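You operate a simulated robot arm through the tools that you are given. There is no shell and no other tool.

The job below is to be done with a simulated robot arm. You get a single attempt, and the scene is never put back.

## Task
Clamp the small roller between its stops, its black ring at N5.
Fine: slide each stop up to the roller, then lock it with the knob at N22 or N23.

The check looks at the end state, three seconds after you hand in, the way a careful person would. Anything else that was tipped, shoved, dropped, spilled or broken makes it a failure.

## Robot
A 6-joint arm with a two-finger parallel gripper, fixed in place. Base frame: the origin is at the foot of the arm, x ahead of it, y to its left, z up. Lengths are in cm, angles in rad, forces in N, time in s.
With the tool pointing down near the work surface it reaches from about 38 to 90 cm from the base axis. Its first joint turns from -2.007 to 2.007 rad. Payload 3.43 kg.
The TCP is the grasp point between the finger pads, 3.4 cm short of the fingertips. In the tool frame z runs along the fingers and y along their closing line. Largest opening 12.8 cm; finger width 2.4, thickness 1.2; the body of the gripper, 4.8 by 13 cm, starts 9.6 cm behind the TCP.
Orientation is told as [roll, pitch, yaw] about the base's x, y, z axes, in that order, counted from this pose: with the fingers straight down and closing along the base's y, the tool's x points along the base's -x, its y along +y and its z along -z.

## Interface
- The arm moves only by the tool apply_moves. Its argument "steps" is a list of rows, each an object of numbers (a shift or turn left out is 0, a gripper value left out holds the last): "tx", "ty", "tz": the shift along the base's x, y, z in units of 30 mm (1.0 is 30 mm); "ax", "ay", "az": the turn, a rotation vector about the base's x, y, z in units of 8 degrees (1.0 is 8 degrees); "gripper": the finger opening in cm, from 0 to 12.8. In form: [{"tx": .., "ty": .., "tz": .., "ax": .., "ay": .., "az": .., "gripper": ..}, ...]. A call has 1 to 20 rows; each row shifts and turns the commanded pose from where the row before left it. A call with a number of a shift or a turn outside -1 to 1 is refused whole. Each row takes 0.2 s and may step no farther than 5 cm and 0.15 rad from the row before; otherwise, or with a gripper value out of range, the whole call is refused. Where a pose cannot be reached the arm comes as near as it can. A force on the tool above 40 N (or 10 N above the force at the start of the call, whichever is more), or a blocked arm, ends the call early, and 0.2 s more pass. Each finger travels about 10.8 cm/s and halts on what it meets, pressing with about 22 N; the grip force reading is that of the motor and also rises with nothing between the fingers. The clock runs only during rows and for 0.2 s after the last one: add rows that do not move to give the fingers time. It gives the time, the measured TCP pose, the force on the tool (base axes), the opening and the grip force at its end, in the units of the frame above (readings bear some noise), with the torque about the TCP (base axes, N m) and any sound that the robot's microphone picked up.
- Cameras (640 x 400 px; columns grow to the right, rows downward): "scene" is fixed at [4.91, -50.01, 138.64]; the picture's right is [0.96, -0.29, 0.00], its down [-0.11, -0.36, -0.92] and it looks along [0.27, 0.88, -0.38] (base axes); focal length 332 px, centre (320, 200). "wrist" rides on the gripper at [7.6, -1.1, -16] in the tool frame; the picture's right is [0.15, 0.99, 0.00], its down [-0.88, 0.13, -0.46] and it looks along [-0.45, 0.07, 0.89] (tool axes); focal length 234 px, centre (320, 200). There is no depth. A picture from a camera that has moved, and an enlarged one, comes with that camera's place and axes in the base frame and with its lens.
- get_image(camera): a new picture of that camera. The clock stands still meanwhile.
- move_column(by): slides the trunk up (or, below 0, down) by that many cm; the arm rides with it, the base frame stays. It gives what a move gives, with no picture.
- close_up(camera, box): a new picture of the part [left, top, right, bottom] of that camera's present view, enlarged. The clock stands still meanwhile.
- sign_off(): hands the job in; it is judged then, once.

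Nothing tells you positions but the pictures and the camera data. Unless the task says otherwise, let go and move clear before handing in.

The tools are called after ">>>" as name(argument=value, ...) on one line, values as JSON. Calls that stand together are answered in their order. apply_moves: Moves the arm, as the interface text tells. Its arguments: {"type":"object","properties":{"steps":{"type":"array","items":{"type":"object","properties":{"tx":{"type":"number"},"ty":{"type":"number"},"tz":{"type":"number"},"ax":{"type":"number"},"ay":{"type":"number"},"az":{"type":"number"},"gripper":{"type":"number"}}}}},"required":["steps"]} The other tools are called the same way: move_column (by) slides the trunk up or down; get_image (camera) takes a picture; close_up (camera, box) takes an enlarged picture of a part of a camera's view; sign_off () hands the job in.

At the start:

```text
t: 0.0
tcp_pos: [38.24, 41.88, 105.95]
tool_rot: [0.0, 0.0, -0.001]
ft_force: [0.1, 0.8, 0.4]
ft_torque: [0.0, 0.01, -0.02]
opening: 12.81
grip_force: 0.0
trunk travel left (down, up): [-50.0, 29.0]
```

scene: 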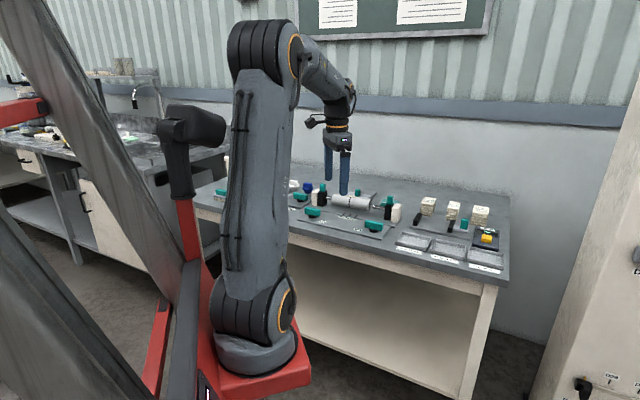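
wrist: 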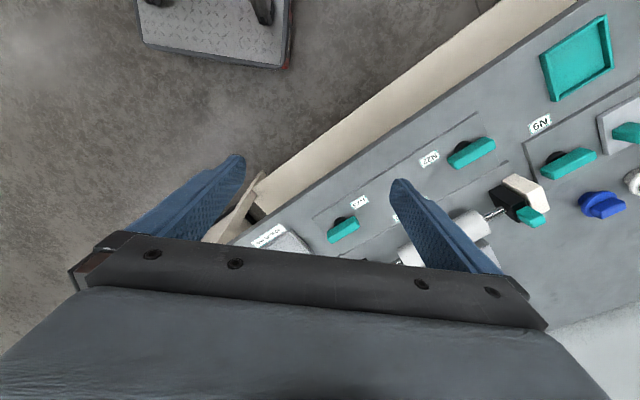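

I see a workbench with a roller on a fixture, several teal knobs, and labels. I'll take enlarged pictures first to identify the parts.

>>> close_up(camera="scene", box=[280, 160, 420, 250])

>>> close_up(camera="scene", box=[380, 180, 520, 280])

>>> close_up(camera="wrist", box=[230, 80, 640, 336])

>>> close_up(camera="scene", box=[190, 160, 330, 250])

```text
4.44 times, centred on (350, 205) of scene
camera zoom: at [4.91, -50.01, 138.64], right [0.96, -0.29, 0.0], down [-0.11, -0.36, -0.92], along [0.27, 0.88, -0.38], focal length 1473 px, centre (187, 178)
```

zoom: 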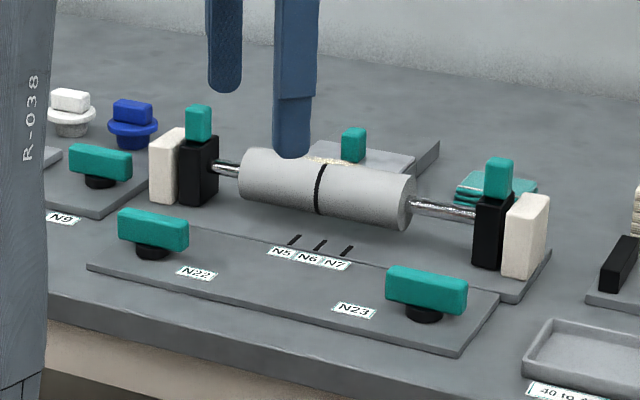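

```text
4.00 times, centred on (450, 230) of scene
camera zoom: at [4.91, -50.01, 138.64], right [0.96, -0.29, 0.0], down [-0.11, -0.36, -0.92], along [0.27, 0.88, -0.38], focal length 1326 px, centre (-200, 80)
```

zoom: 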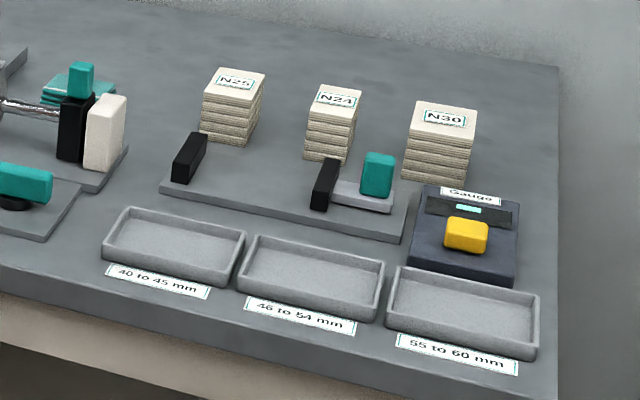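

```text
1.56 times, centred on (435, 208) of wrist
camera zoom: at [30.68, 40.74, 121.92], right [-0.15, 0.99, 0.0], down [0.88, 0.13, 0.46], along [0.45, 0.07, -0.89], focal length 366 px, centre (140, 188)
```

zoom: 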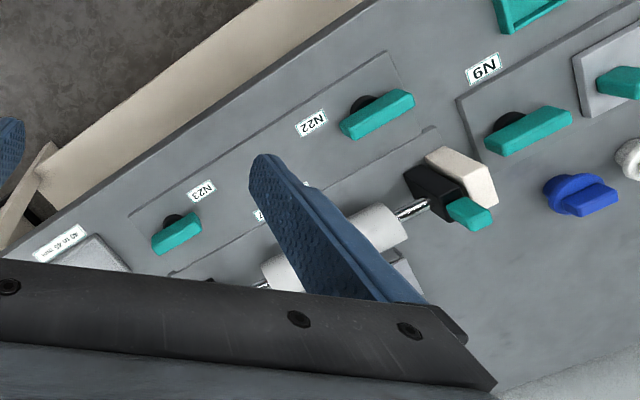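

```text
4.44 times, centred on (260, 205) of scene
camera zoom: at [4.91, -50.01, 138.64], right [0.96, -0.29, 0.0], down [-0.11, -0.36, -0.92], along [0.27, 0.88, -0.38], focal length 1473 px, centre (587, 178)
```

zoom: 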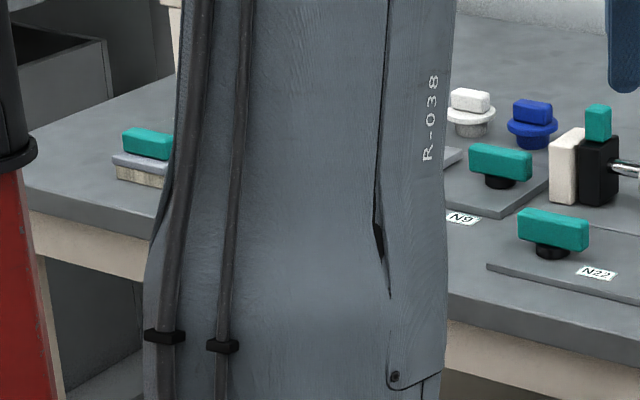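

The roller, with its black ring, sits on a rod between two black stops with teal tabs. White end blocks hold the rod, and knobs N22 and N23 are in front. The fixture runs at about 45° through (38,68) to (57,50), with knob tops near z≈82.6. Next I'll turn the wrist for a square view from above.

>>> apply_moves(steps=[{"tx": 0.1, "ty": 0.4, "az": 0.95}, {"tx": 0.1, "ty": 0.4, "az": 0.95}, {"tx": 0.1, "ty": 0.4, "az": 0.95}, {"tx": 0.1, "ty": 0.4, "az": 0.95}, {"tx": 0.1, "ty": 0.4, "az": 0.95}, {"tx": 0.1, "ty": 0.4, "az": 0.9}, {}, {}])

>>> get_image(camera="wrist")

>>> get_image(camera="scene")

```text
t: 1.8
tcp_pos: [39.97, 49.13, 106.0]
tool_rot: [0.001, 0.001, 0.789]
ft_force: [0.2, 0.1, 0.6]
ft_torque: [0.0, 0.03, 0.0]
opening: 12.77
grip_force: 0.1
trunk travel left (down, up): [-50.0, 29.0]
```

```text
taken
camera wrist: at [35.54, 42.91, 121.94], right [-0.81, 0.59, 0.0], down [0.53, 0.72, 0.46], along [0.27, 0.37, -0.89], focal length 234 px, centre (320, 200)
```

wrist: 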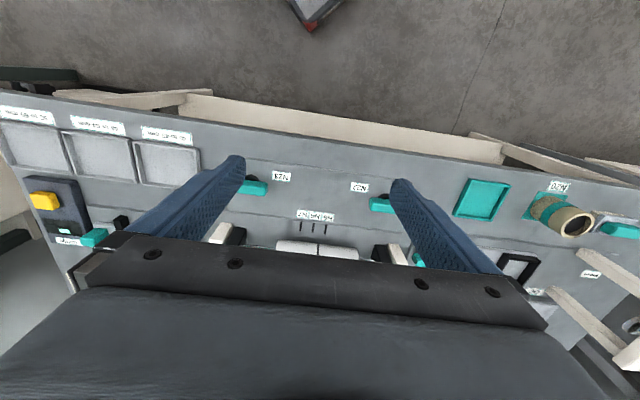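

```text
taken
```

scene: 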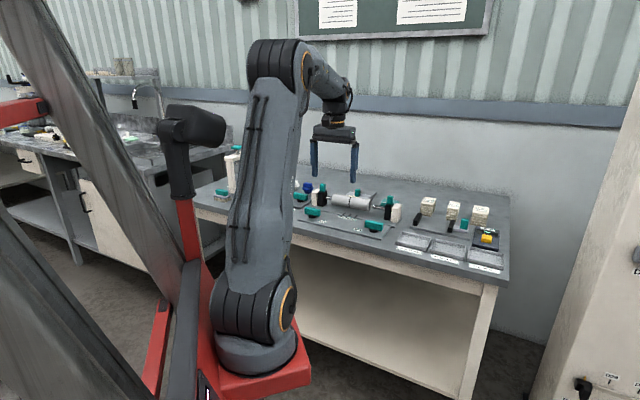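

The camera looks outward with the gripper body hiding the far part, so I'll move further out to bring the roller into clear view.

>>> apply_moves(steps=[{"tx": 0.7, "ty": 0.8}, {"tx": 0.7, "ty": 0.8}, {"tx": 0.7, "ty": 0.8}, {"tx": 0.7, "ty": 0.8}, {"tx": 0.7, "ty": 0.8}, {"tx": 0.7, "ty": 0.8}, {}, {}])

>>> get_image(camera="wrist")

>>> get_image(camera="scene")

```text
t: 3.6
tcp_pos: [52.7, 63.48, 105.79]
tool_rot: [0.0, 0.001, 0.791]
ft_force: [-0.2, -0.7, -0.1]
ft_torque: [0.01, 0.0, 0.04]
opening: 12.82
grip_force: 0.0
trunk travel left (down, up): [-50.0, 29.0]
```

```text
taken
camera wrist: at [48.13, 57.3, 121.81], right [-0.81, 0.59, 0.0], down [0.53, 0.72, 0.45], along [0.27, 0.37, -0.89], focal length 234 px, centre (320, 200)
```

wrist: 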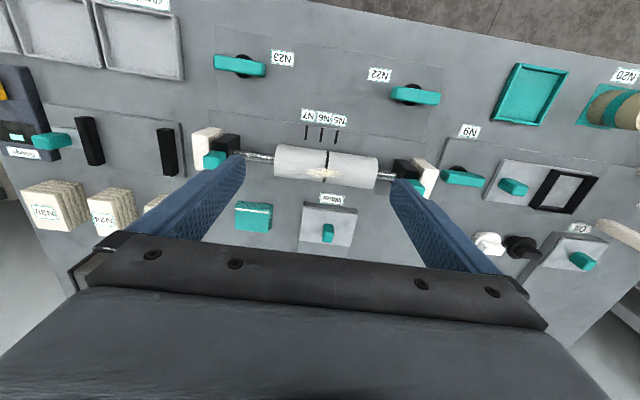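

```text
taken
```

scene: 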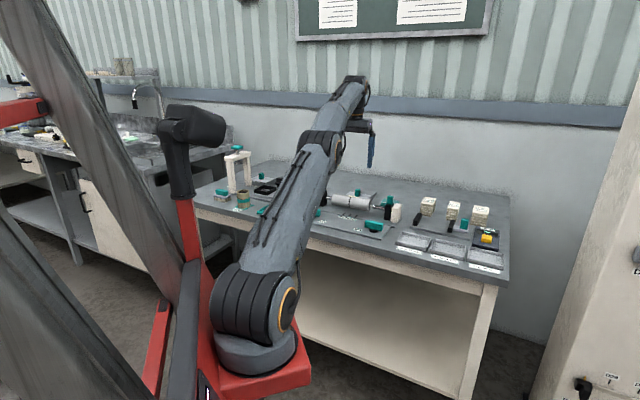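

>>> close_up(camera="wrist", box=[180, 30, 460, 205])

>>> close_up(camera="wrist", box=[260, 90, 400, 178])

>>> close_up(camera="wrist", box=[180, 110, 280, 173])

>>> close_up(camera="wrist", box=[370, 70, 640, 280])

```text
2.29 times, centred on (320, 118) of wrist
camera zoom: at [48.13, 57.3, 121.81], right [-0.81, 0.59, 0.0], down [0.53, 0.72, 0.45], along [0.27, 0.37, -0.89], focal length 535 px, centre (320, 389)
```

zoom: 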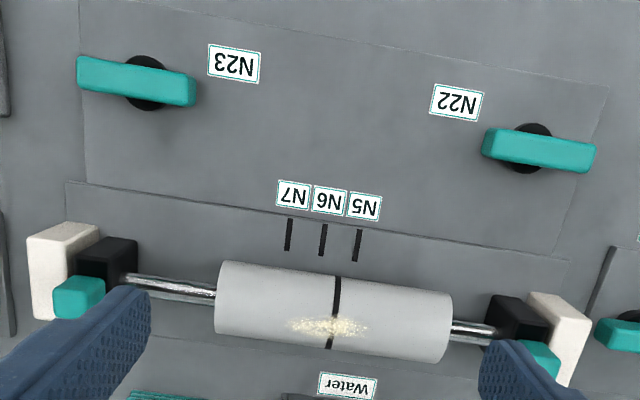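

```text
4.55 times, centred on (330, 134) of wrist
camera zoom: at [48.13, 57.3, 121.81], right [-0.81, 0.59, 0.0], down [0.53, 0.72, 0.45], along [0.27, 0.37, -0.89], focal length 1064 px, centre (274, 500)
```

zoom: 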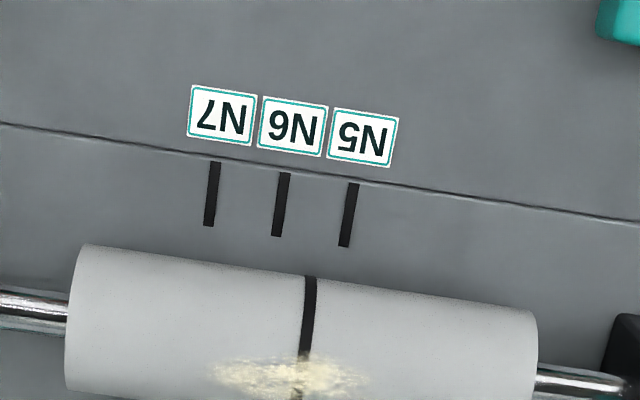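

```text
6.35 times, centred on (230, 142) of wrist
camera zoom: at [48.13, 57.3, 121.81], right [-0.81, 0.59, 0.0], down [0.53, 0.72, 0.45], along [0.27, 0.37, -0.89], focal length 1487 px, centre (891, 571)
```

zoom: 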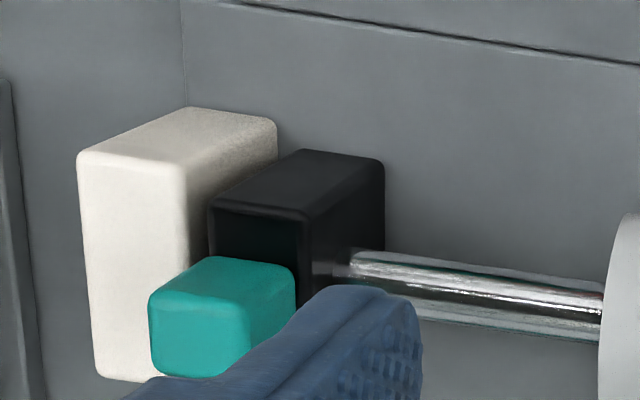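

```text
1.90 times, centred on (505, 175) of wrist
camera zoom: at [48.13, 57.3, 121.81], right [-0.81, 0.59, 0.0], down [0.53, 0.72, 0.45], along [0.27, 0.37, -0.89], focal length 446 px, centre (-32, 248)
```

zoom: 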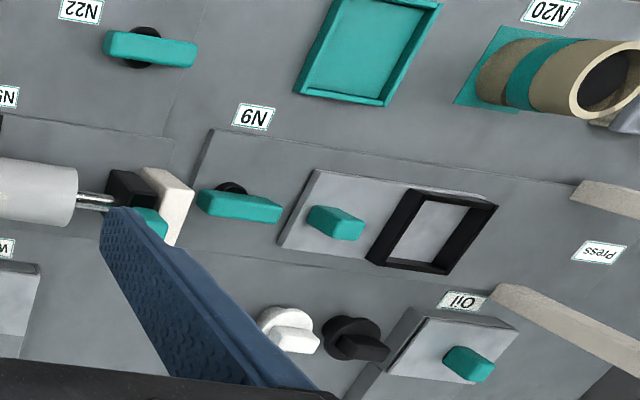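

The ring sits roughly 1.2 cm from the N5 mark, with N5 toward the N22 end. The roller is about 17 cm long and the stop tabs top out near z≈89. These spots are at the edge of the arm's reach, so I'll raise the trunk and look again from the N5 plane.

>>> move_column(by=18)

```text
t: 5.6
tcp_pos: [47.96, 63.51, 123.94]
tool_rot: [0.0, 0.0, 0.79]
ft_force: [0.9, -0.6, -0.7]
ft_torque: [-0.01, -0.06, 0.01]
opening: 12.8
grip_force: 0.0
trunk travel left (down, up): [-68.0, 11.0]
```

Raising the trunk also shifted the arm back 4.7 cm in x, so the column is slanted. I'll test the reach over the left stop at a safe height.

>>> apply_moves(steps=[{"ty": 0.4, "tz": -0.8}, {"ty": 0.4, "tz": -0.8}, {"ty": 0.4, "tz": -0.8}, {"ty": 0.4, "tz": -0.8}, {"ty": 0.4, "tz": -0.8}, {"ty": 0.4, "tz": -0.8}, {"ty": 0.4, "tz": -0.8}, {"ty": 0.4, "tz": -0.8}, {"ty": 0.4, "tz": -0.8}, {"ty": 0.4, "tz": -0.8}, {}, {}, {}])

>>> get_image(camera="wrist")

>>> get_image(camera="scene")

```text
t: 8.4
tcp_pos: [45.7, 72.14, 99.24]
tool_rot: [0.0, 0.001, 0.79]
ft_force: [-0.4, 0.3, 0.2]
ft_torque: [0.0, -0.01, -0.01]
opening: 12.81
grip_force: 0.1
out of reach, approached as far as the arm can: row 3, 5, 6, 7, 8, 9, 10
trunk travel left (down, up): [-68.0, 11.0]
```

```text
taken
camera wrist: at [41.18, 65.9, 115.23], right [-0.81, 0.59, 0.0], down [0.53, 0.72, 0.46], along [0.27, 0.37, -0.89], focal length 234 px, centre (320, 200)
```

wrist: 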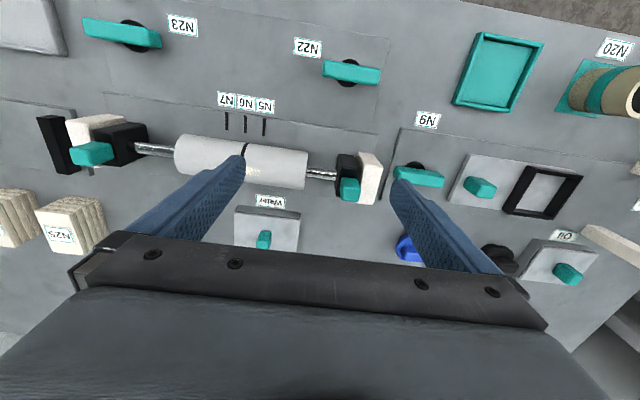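

```text
taken
```

scene: 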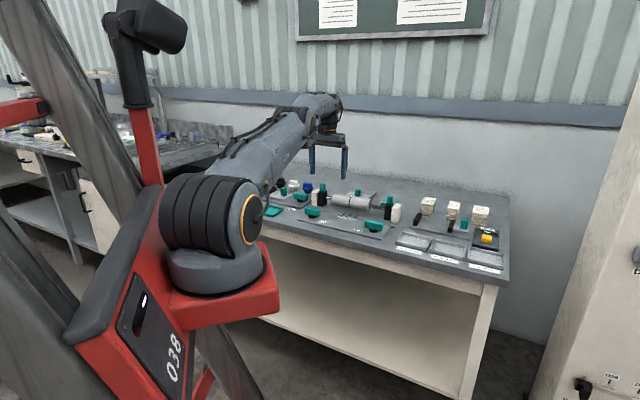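

The reach limit here is about 88 cm from the shifted base, so a lower trunk should serve better. The left stop shows clearly from this pose, so I'll take close-ups to measure it.

>>> close_up(camera="wrist", box=[290, 130, 450, 230])

>>> close_up(camera="wrist", box=[30, 80, 190, 180])

>>> close_up(camera="wrist", box=[160, 80, 320, 180])

>>> close_up(camera="wrist", box=[280, 20, 440, 120])

>>> close_up(camera="scene", box=[280, 160, 420, 250])

```text
4.00 times, centred on (370, 180) of wrist
camera zoom: at [41.18, 65.9, 115.23], right [-0.81, 0.59, 0.0], down [0.53, 0.72, 0.46], along [0.27, 0.37, -0.89], focal length 937 px, centre (120, 280)
```

zoom: 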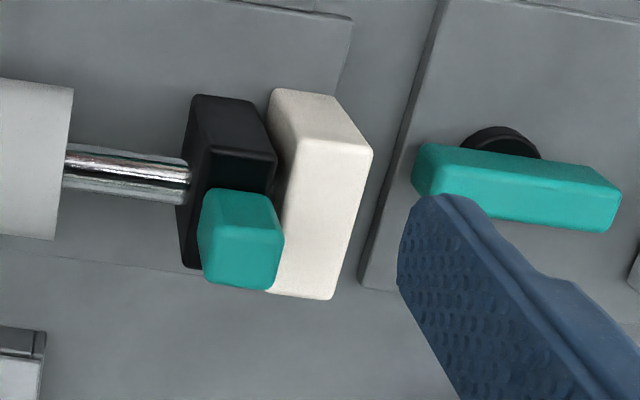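

```text
4.00 times, centred on (110, 130) of wrist
camera zoom: at [41.18, 65.9, 115.23], right [-0.81, 0.59, 0.0], down [0.53, 0.72, 0.46], along [0.27, 0.37, -0.89], focal length 937 px, centre (1160, 480)
```

zoom: 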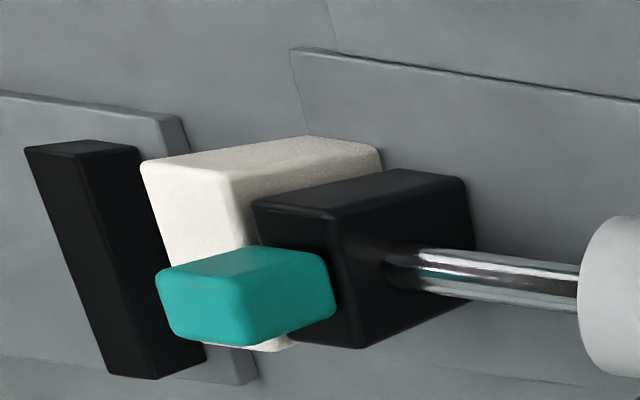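

```text
4.00 times, centred on (240, 130) of wrist
camera zoom: at [41.18, 65.9, 115.23], right [-0.81, 0.59, 0.0], down [0.53, 0.72, 0.46], along [0.27, 0.37, -0.89], focal length 937 px, centre (640, 480)
```

zoom: 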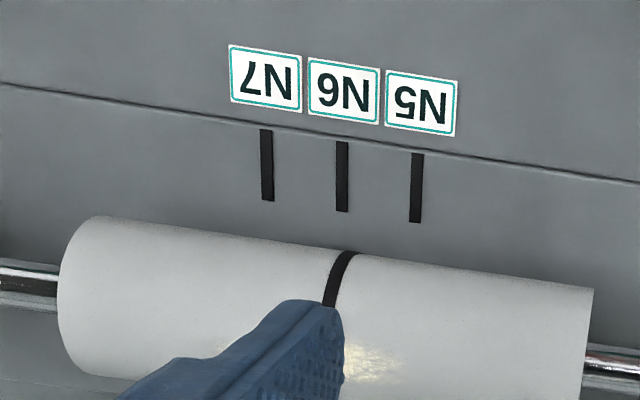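

```text
4.00 times, centred on (360, 70) of wrist
camera zoom: at [41.18, 65.9, 115.23], right [-0.81, 0.59, 0.0], down [0.53, 0.72, 0.46], along [0.27, 0.37, -0.89], focal length 937 px, centre (160, 720)
```

zoom: 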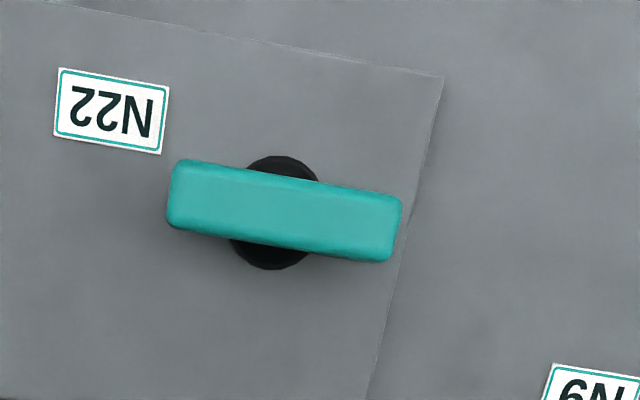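

```text
4.44 times, centred on (350, 205) of scene
camera zoom: at [4.91, -50.01, 138.64], right [0.96, -0.29, 0.0], down [-0.11, -0.36, -0.92], along [0.27, 0.88, -0.38], focal length 1473 px, centre (187, 178)
```

zoom: 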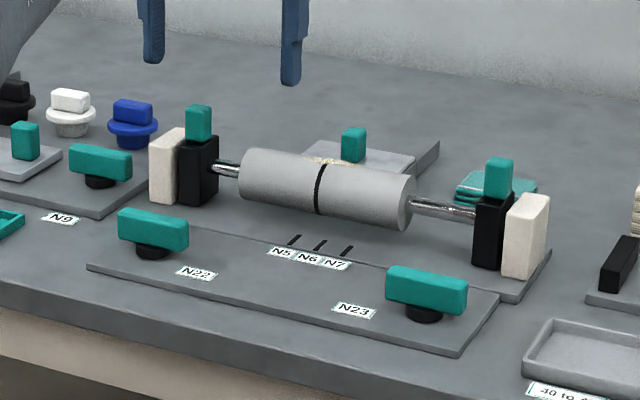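

Combining the two views, N5 is at about (50.95, 65.96, 81.25). The roller axis is at z≈84.7 with radius ≈2.65, so its top is at ≈87.4. The tab tops are at z≈90.4, and the N22 knob is at (37.6, 67.4, 83.3). I'll lift, lower the trunk to gain reach, then push each stop inward with one finger on its tab.

>>> apply_moves(steps=[{"tz": 1, "ty": -0.3}, {"tz": 1, "ty": -0.3}, {"tz": 1, "ty": -0.3}, {"tz": 1, "ty": -0.3}, {"tz": 1, "ty": -0.3}, {"tz": 1, "ty": -0.3}, {"tz": 1, "ty": -0.3}, {"tz": 1, "ty": -0.3}, {"tz": 1, "ty": -0.3}, {}, {}])

```text
t: 10.8
tcp_pos: [45.7, 63.84, 126.21]
tool_rot: [0.0, 0.001, 0.79]
ft_force: [0.0, 0.5, 0.5]
ft_torque: [0.0, 0.02, 0.03]
opening: 12.8
grip_force: 0.0
trunk travel left (down, up): [-68.0, 11.0]
```

I'm now high enough to lower the trunk 26 cm safely.

>>> move_column(by=-26)

```text
t: 13.5
tcp_pos: [45.75, 64.03, 100.25]
tool_rot: [0.0, 0.0, 0.789]
ft_force: [0.4, 0.5, 0.4]
ft_torque: [0.01, 0.0, 0.01]
opening: 12.81
grip_force: 0.1
trunk travel left (down, up): [-42.0, 37.0]
```

The trunk slides straight after all; the earlier x change was just a reach limit. I'll test the reach at this trunk height, staying above the tabs.

>>> apply_moves(steps=[{"tx": 0.23, "ty": 0.81, "tz": -0.25}, {"tx": 0.23, "ty": 0.81, "tz": -0.25}, {"tx": 0.23, "ty": 0.81, "tz": -0.25}, {"tx": 0.23, "ty": 0.81, "tz": -0.25}, {}, {}])

>>> get_image(camera="scene")

>>> get_image(camera="wrist")

```text
t: 14.9
tcp_pos: [46.61, 69.9, 95.48]
tool_rot: [0.0, 0.0, 0.788]
ft_force: [0.2, 0.0, -1.3]
ft_torque: [-0.01, 0.01, 0.01]
opening: 12.79
grip_force: 0.1
out of reach, approached as far as the arm can: row 2, 3, 4
trunk travel left (down, up): [-42.0, 37.0]
```

```text
taken
```

scene: 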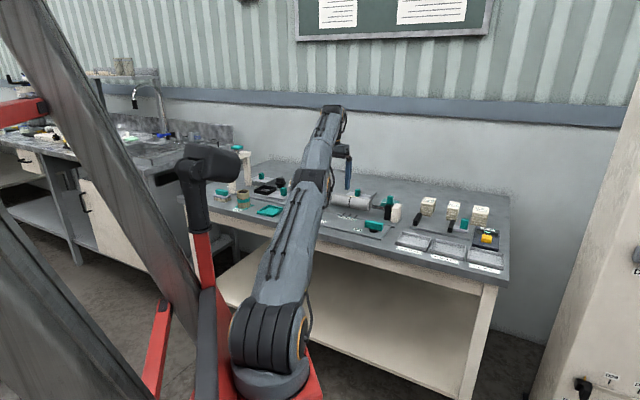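

```text
taken
camera wrist: at [42.05, 63.65, 111.53], right [-0.81, 0.59, 0.0], down [0.53, 0.72, 0.46], along [0.27, 0.37, -0.89], focal length 234 px, centre (320, 200)
```

wrist: 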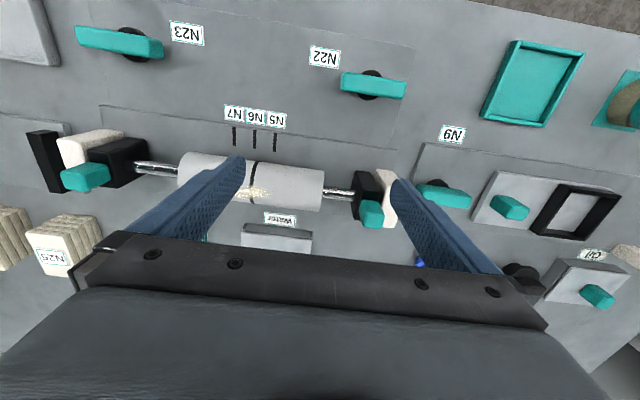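

Straight-down reach tops out near 85.6 cm and the roller line is at 87 cm. I'll tilt the tool about 20° outward around the fixture axis, which keeps the finger pads square to the stops, and raise the trunk a little.

>>> apply_moves(steps=[{"tx": -0.5, "ty": -0.8, "tz": 0.3}, {"tx": -0.3, "ty": -0.8, "tz": 0.3}, {"tx": 0, "ty": -0.8, "ax": 0.711, "ay": -0.703}, {"ax": 0.711, "ay": -0.703}, {"ax": 0.3555, "ay": -0.3515}, {}, {}])

>>> move_column(by=10)

>>> get_image(camera="wrist")

```text
t: 16.5
tcp_pos: [44.21, 62.76, 97.41]
tool_rot: [0.001, -0.348, 0.788]
ft_force: [0.5, 0.0, -0.2]
ft_torque: [-0.04, -0.03, 0.03]
opening: 12.77
grip_force: 0.2
trunk travel left (down, up): [-42.0, 37.0]
```

```text
t: 17.8
tcp_pos: [44.09, 62.78, 107.27]
tool_rot: [0.003, -0.348, 0.789]
ft_force: [0.5, -0.6, -0.6]
ft_torque: [0.0, -0.04, -0.01]
opening: 12.79
grip_force: 0.1
trunk travel left (down, up): [-52.0, 27.0]
```

```text
taken
camera wrist: at [36.1, 52.95, 119.72], right [-0.8, 0.6, -0.05], down [0.38, 0.57, 0.73], along [0.47, 0.56, -0.68], focal length 234 px, centre (320, 200)
```

wrist: 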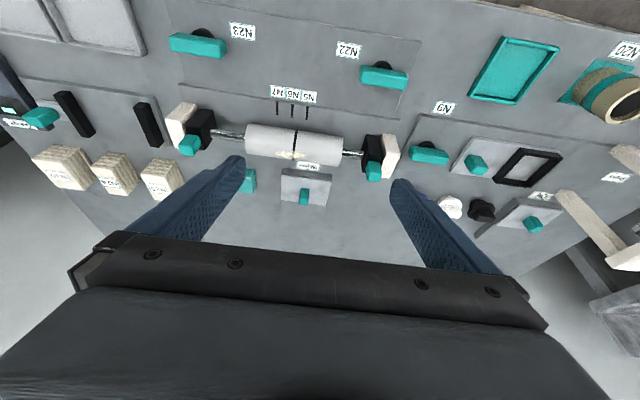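

Next I'll go above the right stop (N23 end), with the outer finger just beyond its tab.

>>> apply_moves(steps=[{"tx": 0.765, "ty": -0.1625, "tz": -0.385}, {"tx": 0.765, "ty": -0.1625, "tz": -0.385}, {"tx": 0.765, "ty": -0.1625, "tz": -0.385}, {"tx": 0.765, "ty": -0.1625, "tz": -0.385}, {"tx": 0.765, "ty": -0.1625, "tz": -0.385}, {"tx": 0.765, "ty": -0.1625, "tz": -0.385}, {"tx": 0.765, "ty": -0.1625, "tz": -0.385}, {"tx": 0.765, "ty": -0.1625, "tz": -0.385}, {}, {}])

>>> get_image(camera="wrist")

>>> close_up(camera="scene", box=[280, 160, 420, 250])

```text
t: 20.0
tcp_pos: [62.4, 58.83, 97.99]
tool_rot: [0.002, -0.348, 0.79]
ft_force: [-0.2, 0.0, 0.6]
ft_torque: [0.01, 0.01, -0.01]
opening: 12.81
grip_force: 0.0
trunk travel left (down, up): [-52.0, 27.0]
```

```text
taken
camera wrist: at [54.34, 49.03, 110.45], right [-0.8, 0.6, -0.05], down [0.38, 0.57, 0.73], along [0.47, 0.56, -0.68], focal length 234 px, centre (320, 200)
```

wrist: 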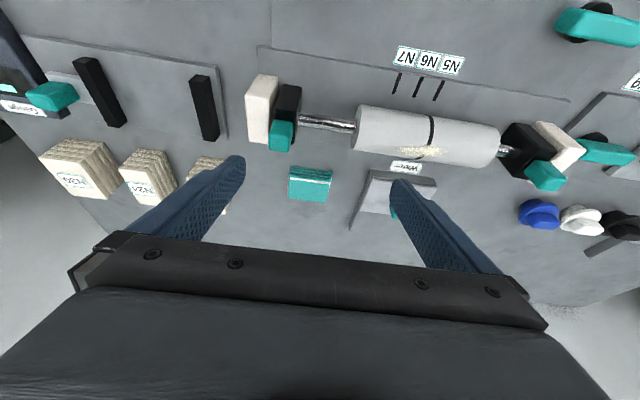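

```text
4.44 times, centred on (350, 205) of scene
camera zoom: at [4.91, -50.01, 138.64], right [0.96, -0.29, 0.0], down [-0.11, -0.36, -0.92], along [0.27, 0.88, -0.38], focal length 1473 px, centre (187, 178)
```

zoom: 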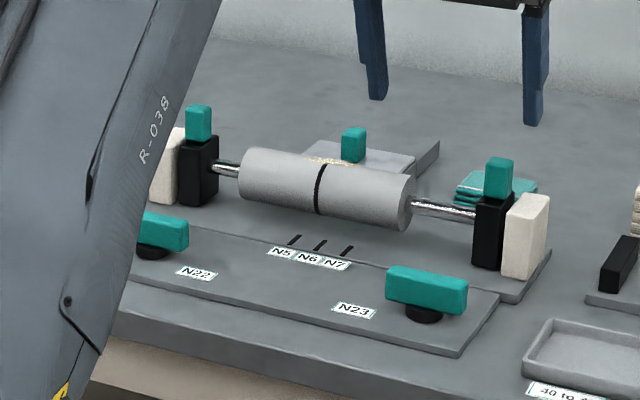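

The pose is as planned, with the outer finger about 1 cm beyond the tab and clear of the neighbours. I'll lower so the fingertips sit at z≈88.4, above the roller and beside the tab.

>>> apply_moves(steps=[{"tz": -0.5}, {"tz": -0.5}, {"tz": -0.5}, {"tz": -0.5}, {}, {}])

>>> get_image(camera="wrist")

>>> close_up(camera="scene", box=[280, 160, 420, 250])

```text
t: 21.4
tcp_pos: [62.52, 58.89, 92.0]
tool_rot: [0.002, -0.351, 0.79]
ft_force: [0.1, 0.0, 0.6]
ft_torque: [0.02, 0.01, -0.03]
opening: 12.81
grip_force: 0.1
trunk travel left (down, up): [-52.0, 27.0]
```

```text
taken
camera wrist: at [54.4, 49.04, 104.43], right [-0.8, 0.6, -0.05], down [0.38, 0.57, 0.73], along [0.47, 0.56, -0.68], focal length 234 px, centre (320, 200)
```

wrist: 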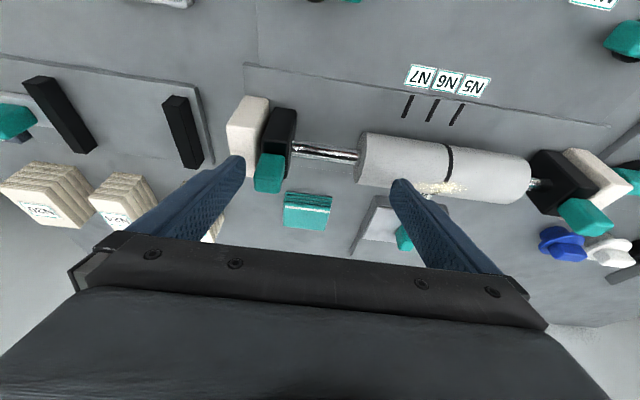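

```text
4.44 times, centred on (350, 205) of scene
camera zoom: at [4.91, -50.01, 138.64], right [0.96, -0.29, 0.0], down [-0.11, -0.36, -0.92], along [0.27, 0.88, -0.38], focal length 1473 px, centre (187, 178)
```

zoom: 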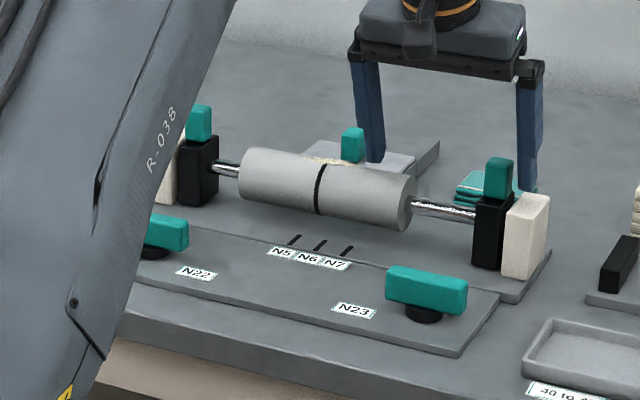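

Everything lines up. I'll now push the tab toward the roller (−d) in small steps, watching the forces.

>>> apply_moves(steps=[{"tx": -0.16, "ty": 0.158}, {"tx": -0.16, "ty": 0.158}, {"tx": -0.16, "ty": 0.158}, {"tx": -0.16, "ty": 0.158}, {}])

>>> get_image(camera="wrist")

>>> close_up(camera="scene", box=[280, 160, 420, 250])

```text
t: 22.6
tcp_pos: [60.5, 60.8, 92.01]
tool_rot: [0.0, -0.348, 0.79]
ft_force: [-0.2, 0.1, -0.3]
ft_torque: [0.02, -0.02, 0.02]
opening: 12.77
grip_force: 0.2
trunk travel left (down, up): [-52.0, 27.0]
```

```text
taken
camera wrist: at [52.46, 50.9, 104.43], right [-0.8, 0.6, -0.05], down [0.38, 0.57, 0.73], along [0.46, 0.56, -0.68], focal length 234 px, centre (320, 200)
```

wrist: 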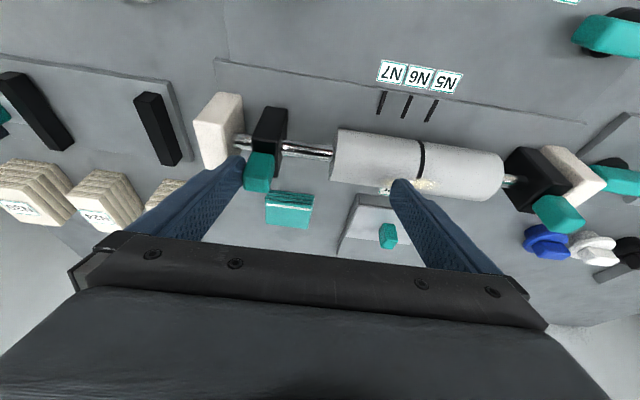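

```text
4.44 times, centred on (350, 205) of scene
camera zoom: at [4.91, -50.01, 138.64], right [0.96, -0.29, 0.0], down [-0.11, -0.36, -0.92], along [0.27, 0.88, -0.38], focal length 1473 px, centre (187, 178)
```

zoom: 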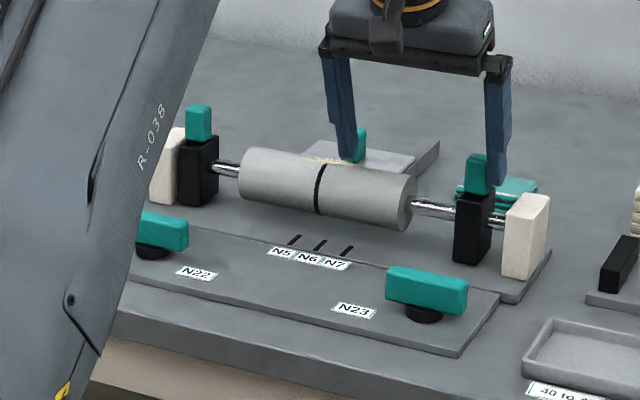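

The stop slides freely, so its knob is unlocked. I'll continue toward the roller.

>>> apply_moves(steps=[{"tx": -0.158, "ty": 0.156}, {"tx": -0.158, "ty": 0.156}, {"tx": -0.158, "ty": 0.156}, {"tx": -0.158, "ty": 0.156}, {"tx": -0.158, "ty": 0.156}, {"tx": -0.158, "ty": 0.156}, {}])

>>> get_image(camera="wrist")

>>> close_up(camera="scene", box=[280, 160, 420, 250])

```text
t: 24.2
tcp_pos: [57.6, 63.53, 92.23]
tool_rot: [0.001, -0.349, 0.789]
ft_force: [-0.5, -0.4, 0.8]
ft_torque: [0.02, 0.0, -0.01]
opening: 12.8
grip_force: 0.0
trunk travel left (down, up): [-52.0, 27.0]
```

```text
taken
camera wrist: at [49.61, 53.73, 104.47], right [-0.8, 0.6, -0.05], down [0.38, 0.57, 0.73], along [0.47, 0.56, -0.68], focal length 234 px, centre (320, 200)
```

wrist: 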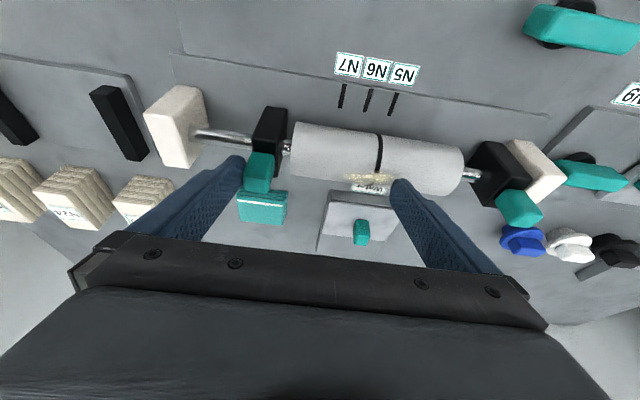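

```text
4.44 times, centred on (350, 205) of scene
camera zoom: at [4.91, -50.01, 138.64], right [0.96, -0.29, 0.0], down [-0.11, -0.36, -0.92], along [0.27, 0.88, -0.38], focal length 1473 px, centre (187, 178)
```

zoom: 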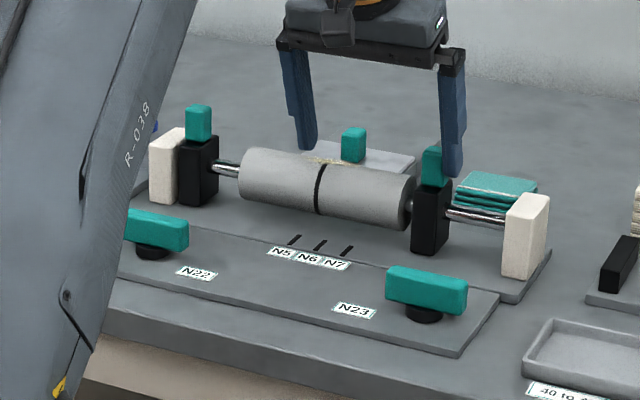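

The right stop is nearly at the roller. I'll zoom in to measure the remaining gap and the ring position.

>>> close_up(camera="wrist", box=[230, 60, 430, 200])

```text
2.86 times, centred on (330, 130) of wrist
camera zoom: at [49.61, 53.73, 104.47], right [-0.8, 0.6, -0.05], down [0.38, 0.57, 0.73], along [0.47, 0.56, -0.68], focal length 669 px, centre (291, 400)
```

zoom: 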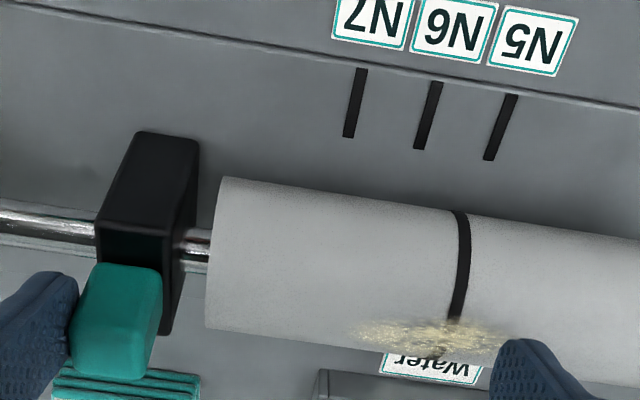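

The ring is at −9.05 and N5 at about −10.25 along the axis, and the gap from stop to roller is about 1.3 cm. So the push needs about 2.5 cm in total. I'll advance 2.2 cm in small steps, then measure again.

>>> apply_moves(steps=[{"tx": -0.0745, "ty": 0.0737}, {"tx": -0.0745, "ty": 0.0737}, {"tx": -0.0745, "ty": 0.0737}, {"tx": -0.0745, "ty": 0.0737}, {"tx": -0.0745, "ty": 0.0737}, {"tx": -0.0745, "ty": 0.0737}, {"tx": -0.0745, "ty": 0.0737}, {}, {}])

>>> close_up(camera="wrist", box=[230, 60, 430, 200])

>>> close_up(camera="scene", box=[280, 160, 420, 250])

```text
t: 26.2
tcp_pos: [56.21, 64.99, 92.01]
tool_rot: [0.001, -0.35, 0.788]
ft_force: [-0.2, 0.6, -1.0]
ft_torque: [-0.04, -0.01, 0.02]
opening: 12.8
grip_force: 0.0
trunk travel left (down, up): [-52.0, 27.0]
```

```text
2.86 times, centred on (330, 130) of wrist
camera zoom: at [48.11, 55.28, 104.44], right [-0.8, 0.6, -0.05], down [0.38, 0.57, 0.73], along [0.47, 0.56, -0.68], focal length 669 px, centre (291, 400)
```

zoom: 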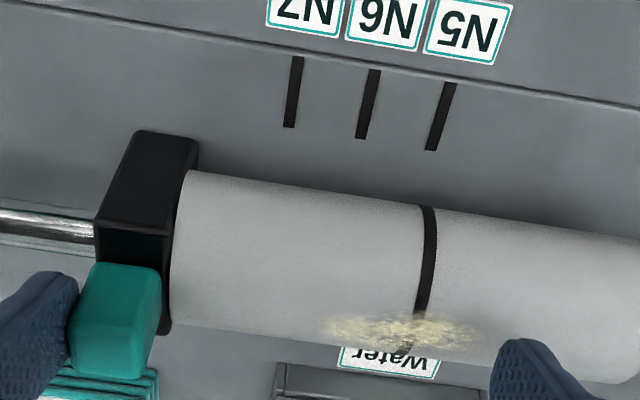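

```text
4.44 times, centred on (350, 205) of scene
camera zoom: at [4.91, -50.01, 138.64], right [0.96, -0.29, 0.0], down [-0.11, -0.36, -0.92], along [0.27, 0.88, -0.38], focal length 1473 px, centre (187, 178)
```

zoom: 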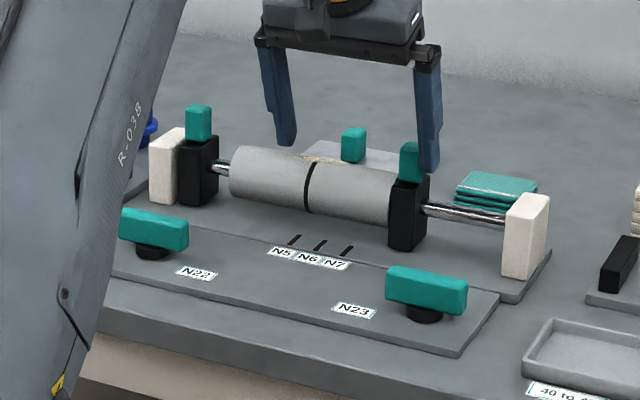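

The ring is now about 0.2 cm short of N5, so I'll nudge that amount and re-measure.

>>> apply_moves(steps=[{"tx": -0.026, "ty": 0.0257}, {"tx": -0.026, "ty": 0.0257}, {}, {}])

>>> close_up(camera="wrist", box=[290, 60, 430, 160])

```text
t: 27.2
tcp_pos: [55.98, 65.23, 92.24]
tool_rot: [0.001, -0.348, 0.79]
ft_force: [1.0, -0.9, 0.2]
ft_torque: [0.02, 0.02, -0.05]
opening: 12.81
grip_force: 0.1
trunk travel left (down, up): [-52.0, 27.0]
```

```text
4.00 times, centred on (360, 110) of wrist
camera zoom: at [47.97, 55.42, 104.45], right [-0.8, 0.6, -0.05], down [0.38, 0.57, 0.73], along [0.47, 0.56, -0.68], focal length 937 px, centre (160, 560)
```

zoom: 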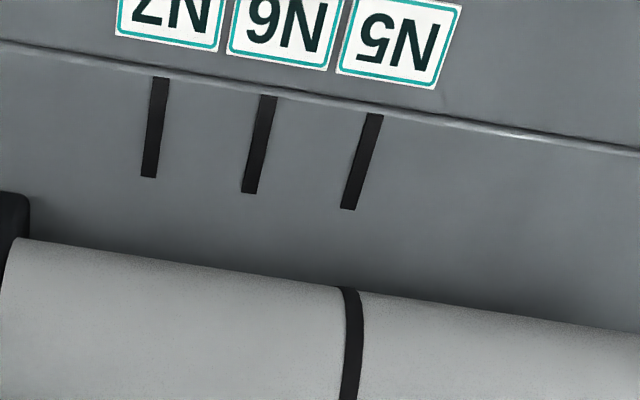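

The ring and the N5 mark now both compute to 10.18. I'll back the finger off, lift, and check the alignment with the camera in the N5 plane.

>>> apply_moves(steps=[{"tx": 0.19, "ty": -0.187}, {"tz": 1}, {"tz": 1}, {"tz": 1}, {"tx": -0.787, "ty": 0.154}, {"tx": -0.787, "ty": 0.154}, {"tx": -0.787, "ty": 0.154}, {}, {}])

>>> get_image(camera="wrist")

>>> close_up(camera="wrist", box=[240, 60, 400, 180])

```text
t: 29.2
tcp_pos: [49.55, 66.1, 101.0]
tool_rot: [0.001, -0.349, 0.789]
ft_force: [1.1, 1.0, -0.4]
ft_torque: [0.03, 0.0, 0.02]
opening: 12.79
grip_force: 0.1
trunk travel left (down, up): [-52.0, 27.0]
```

```text
taken
camera wrist: at [41.49, 56.29, 113.53], right [-0.8, 0.6, -0.05], down [0.38, 0.57, 0.73], along [0.47, 0.56, -0.68], focal length 234 px, centre (320, 200)
```

wrist: 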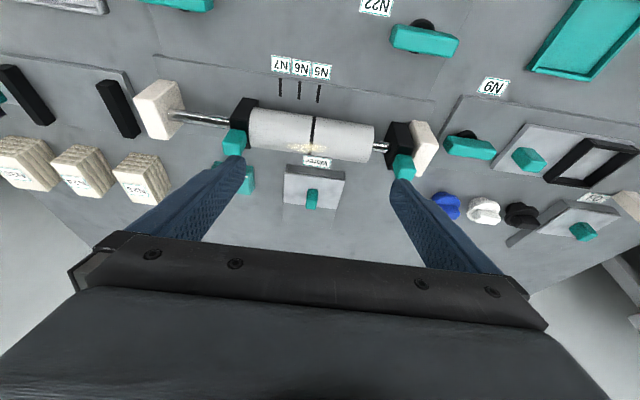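

```text
3.33 times, centred on (320, 120) of wrist
camera zoom: at [41.49, 56.29, 113.53], right [-0.8, 0.6, -0.05], down [0.38, 0.57, 0.73], along [0.47, 0.56, -0.68], focal length 781 px, centre (320, 467)
```

zoom: 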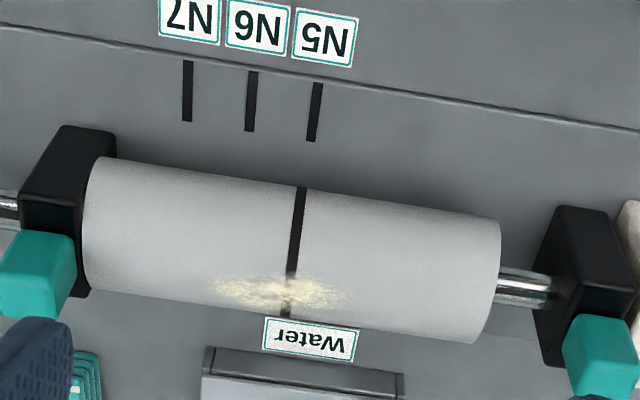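

The camera is now in the N5 plane, so I'll zoom in further to compare the ring with the extended mark.

>>> close_up(camera="wrist", box=[284, 78, 348, 158])

>>> close_up(camera="wrist", box=[296, 80, 336, 120])

```text
5.00 times, centred on (316, 118) of wrist
camera zoom: at [41.49, 56.29, 113.53], right [-0.8, 0.6, -0.05], down [0.38, 0.57, 0.73], along [0.47, 0.56, -0.68], focal length 1171 px, centre (340, 610)
```

zoom: 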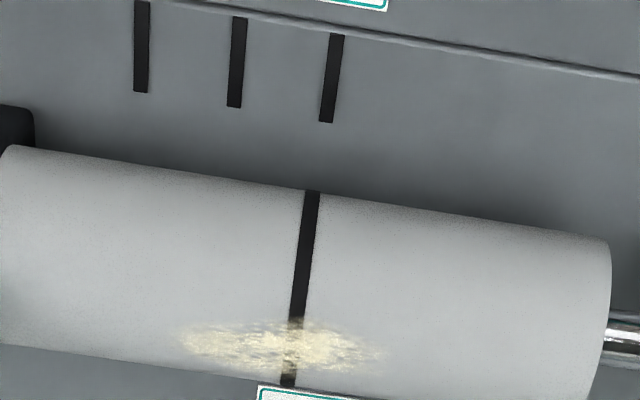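

```text
10.00 times, centred on (316, 100) of wrist
camera zoom: at [41.49, 56.29, 113.53], right [-0.8, 0.6, -0.05], down [0.38, 0.57, 0.73], along [0.47, 0.56, -0.68], focal length 2342 px, centre (360, 1200)
```

zoom: 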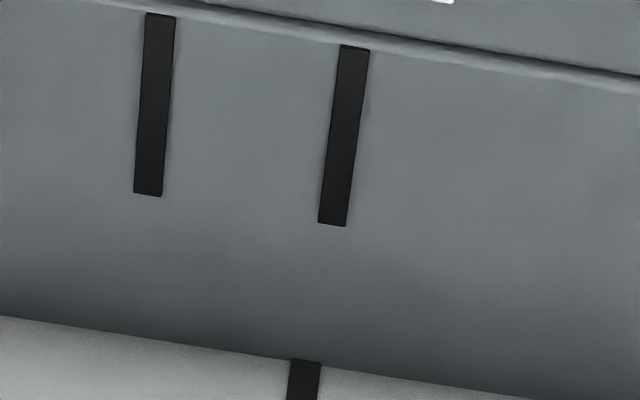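

The ring is about 1 mm short of N5 on the N7 side. I'll return and nudge the stop that last bit along the same path.

>>> apply_moves(steps=[{"tx": 0.787, "ty": -0.154}, {"tx": 0.787, "ty": -0.154}, {"tx": 0.787, "ty": -0.154}, {"tz": -1}, {"tz": -1}, {"tz": -1}, {"tx": -0.054, "ty": 0.0532}, {"tx": -0.054, "ty": 0.0532}, {"tx": -0.054, "ty": 0.0532}, {"tx": -0.054, "ty": 0.0532}, {}, {}])

>>> apply_moves(steps=[{"tx": 0.19, "ty": -0.187}, {"tz": 1}, {"tz": 1}, {"tz": 1}, {"tx": -0.787, "ty": 0.154}, {"tx": -0.787, "ty": 0.154}, {"tx": -0.787, "ty": 0.154}, {}, {}])

>>> close_up(camera="wrist", box=[240, 60, 400, 180])

>>> close_up(camera="wrist", box=[296, 80, 336, 120])

```text
t: 31.8
tcp_pos: [55.98, 65.24, 91.97]
tool_rot: [0.0, -0.348, 0.788]
ft_force: [1.2, -1.2, 0.8]
ft_torque: [-0.06, -0.04, -0.02]
opening: 12.79
grip_force: 0.1
trunk travel left (down, up): [-52.0, 27.0]
```

```text
t: 33.8
tcp_pos: [49.43, 66.27, 101.08]
tool_rot: [-0.001, -0.348, 0.79]
ft_force: [0.4, 0.5, -0.1]
ft_torque: [0.0, 0.03, 0.06]
opening: 12.78
grip_force: 0.1
trunk travel left (down, up): [-52.0, 27.0]
```

```text
3.33 times, centred on (320, 120) of wrist
camera zoom: at [41.38, 56.36, 113.55], right [-0.8, 0.6, -0.05], down [0.38, 0.57, 0.73], along [0.47, 0.56, -0.68], focal length 781 px, centre (320, 467)
```

zoom: 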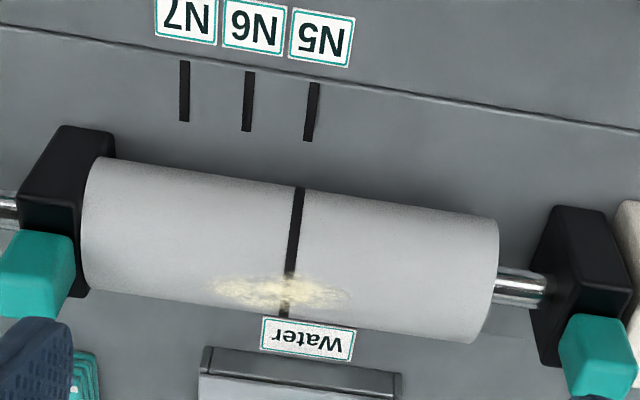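

```text
10.00 times, centred on (316, 100) of wrist
camera zoom: at [41.38, 56.36, 113.55], right [-0.8, 0.6, -0.05], down [0.38, 0.57, 0.73], along [0.47, 0.56, -0.68], focal length 2342 px, centre (360, 1200)
```

zoom: 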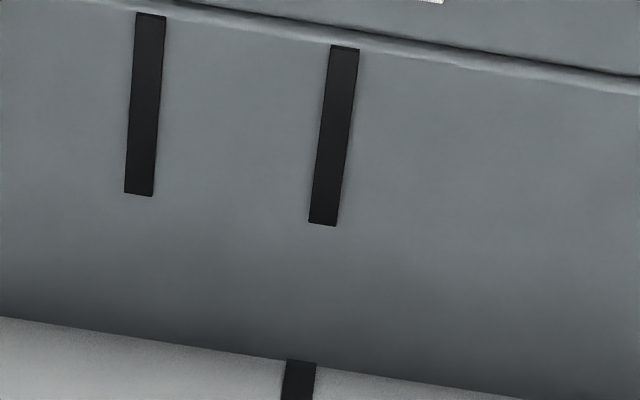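

The ring is now within about 1 mm of N5. I'll bring the tool back to vertical, turn it so the fingers straddle the bar, and go above knob N23 at about (56.2, 48.9).

>>> apply_moves(steps=[{"tx": 0.378, "ty": -0.965, "ax": -0.711, "ay": 0.703}, {"tx": 0.378, "ty": -0.965, "ax": -0.711, "ay": 0.703}, {"tx": 0.378, "ty": -0.965, "ax": -0.3555, "ay": 0.3515}, {"tx": 0.378, "ty": -0.965, "az": -0.9375}, {"tx": 0.378, "ty": -0.965, "az": -0.9375}, {"tx": 0.378, "ty": -0.965, "az": -0.9375}, {"az": -0.9375}, {"az": -0.9375}, {"az": -0.9375}, {"az": -0.9375}, {"az": -0.9375}, {"az": -0.9375}, {"az": -0.9375}, {"az": -0.9375}, {"az": -0.9375, "gripper": 5}, {}, {}])

>>> get_image(camera="wrist")

>>> close_up(camera="scene", box=[280, 160, 420, 250])

```text
t: 37.4
tcp_pos: [56.28, 48.76, 101.0]
tool_rot: [0.0, 0.001, -0.784]
ft_force: [0.2, 0.3, -0.1]
ft_torque: [-0.02, -0.01, 0.0]
opening: 5.0
grip_force: 0.0
trunk travel left (down, up): [-52.0, 27.0]
```

```text
taken
camera wrist: at [50.06, 53.28, 117.02], right [0.59, 0.8, 0.0], down [0.72, -0.53, 0.46], along [0.37, -0.27, -0.89], focal length 234 px, centre (320, 200)
```

wrist: 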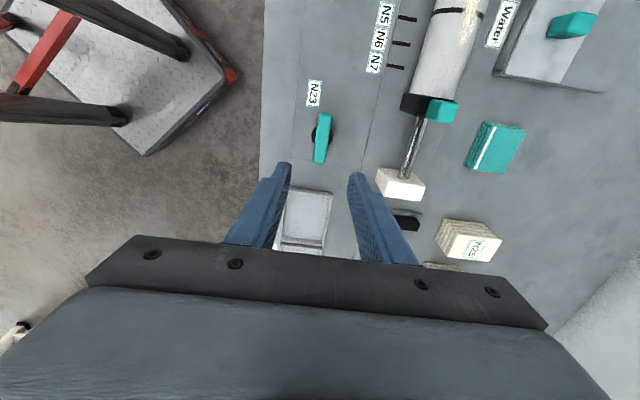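

```text
4.44 times, centred on (350, 205) of scene
camera zoom: at [4.91, -50.01, 138.64], right [0.96, -0.29, 0.0], down [-0.11, -0.36, -0.92], along [0.27, 0.88, -0.38], focal length 1473 px, centre (187, 178)
```

zoom: 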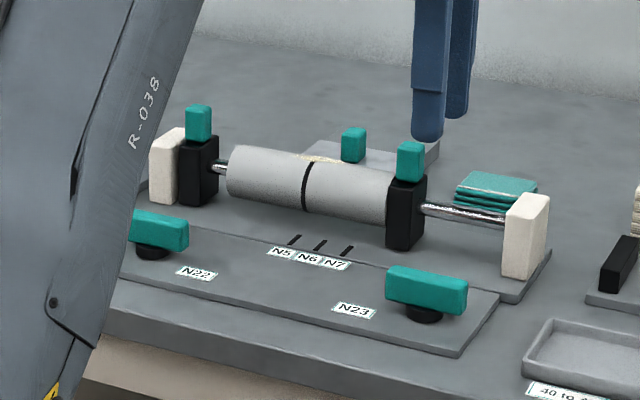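

The fingers are parallel to the bar. I'll zoom in on the knob to refine its position.

>>> close_up(camera="wrist", box=[270, 80, 400, 180])

>>> close_up(camera="scene", box=[350, 210, 400, 240])

```text
4.00 times, centred on (335, 130) of wrist
camera zoom: at [50.06, 53.28, 117.02], right [0.59, 0.8, 0.0], down [0.72, -0.53, 0.46], along [0.37, -0.27, -0.89], focal length 937 px, centre (260, 480)
```

zoom: 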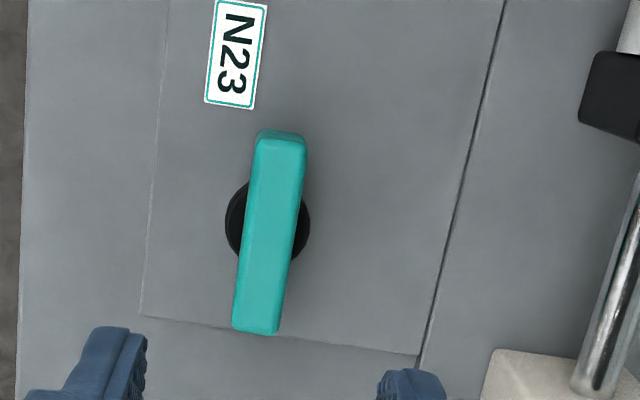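

```text
12.80 times, centred on (375, 225) of scene
camera zoom: at [4.91, -50.01, 138.64], right [0.96, -0.29, 0.0], down [-0.11, -0.36, -0.92], along [0.27, 0.88, -0.38], focal length 4243 px, centre (-384, -120)
```

zoom: 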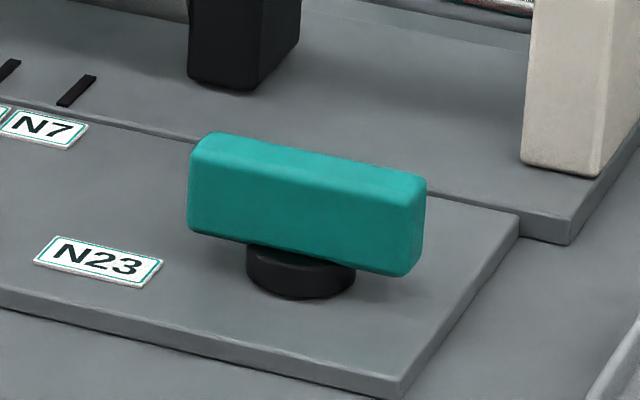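

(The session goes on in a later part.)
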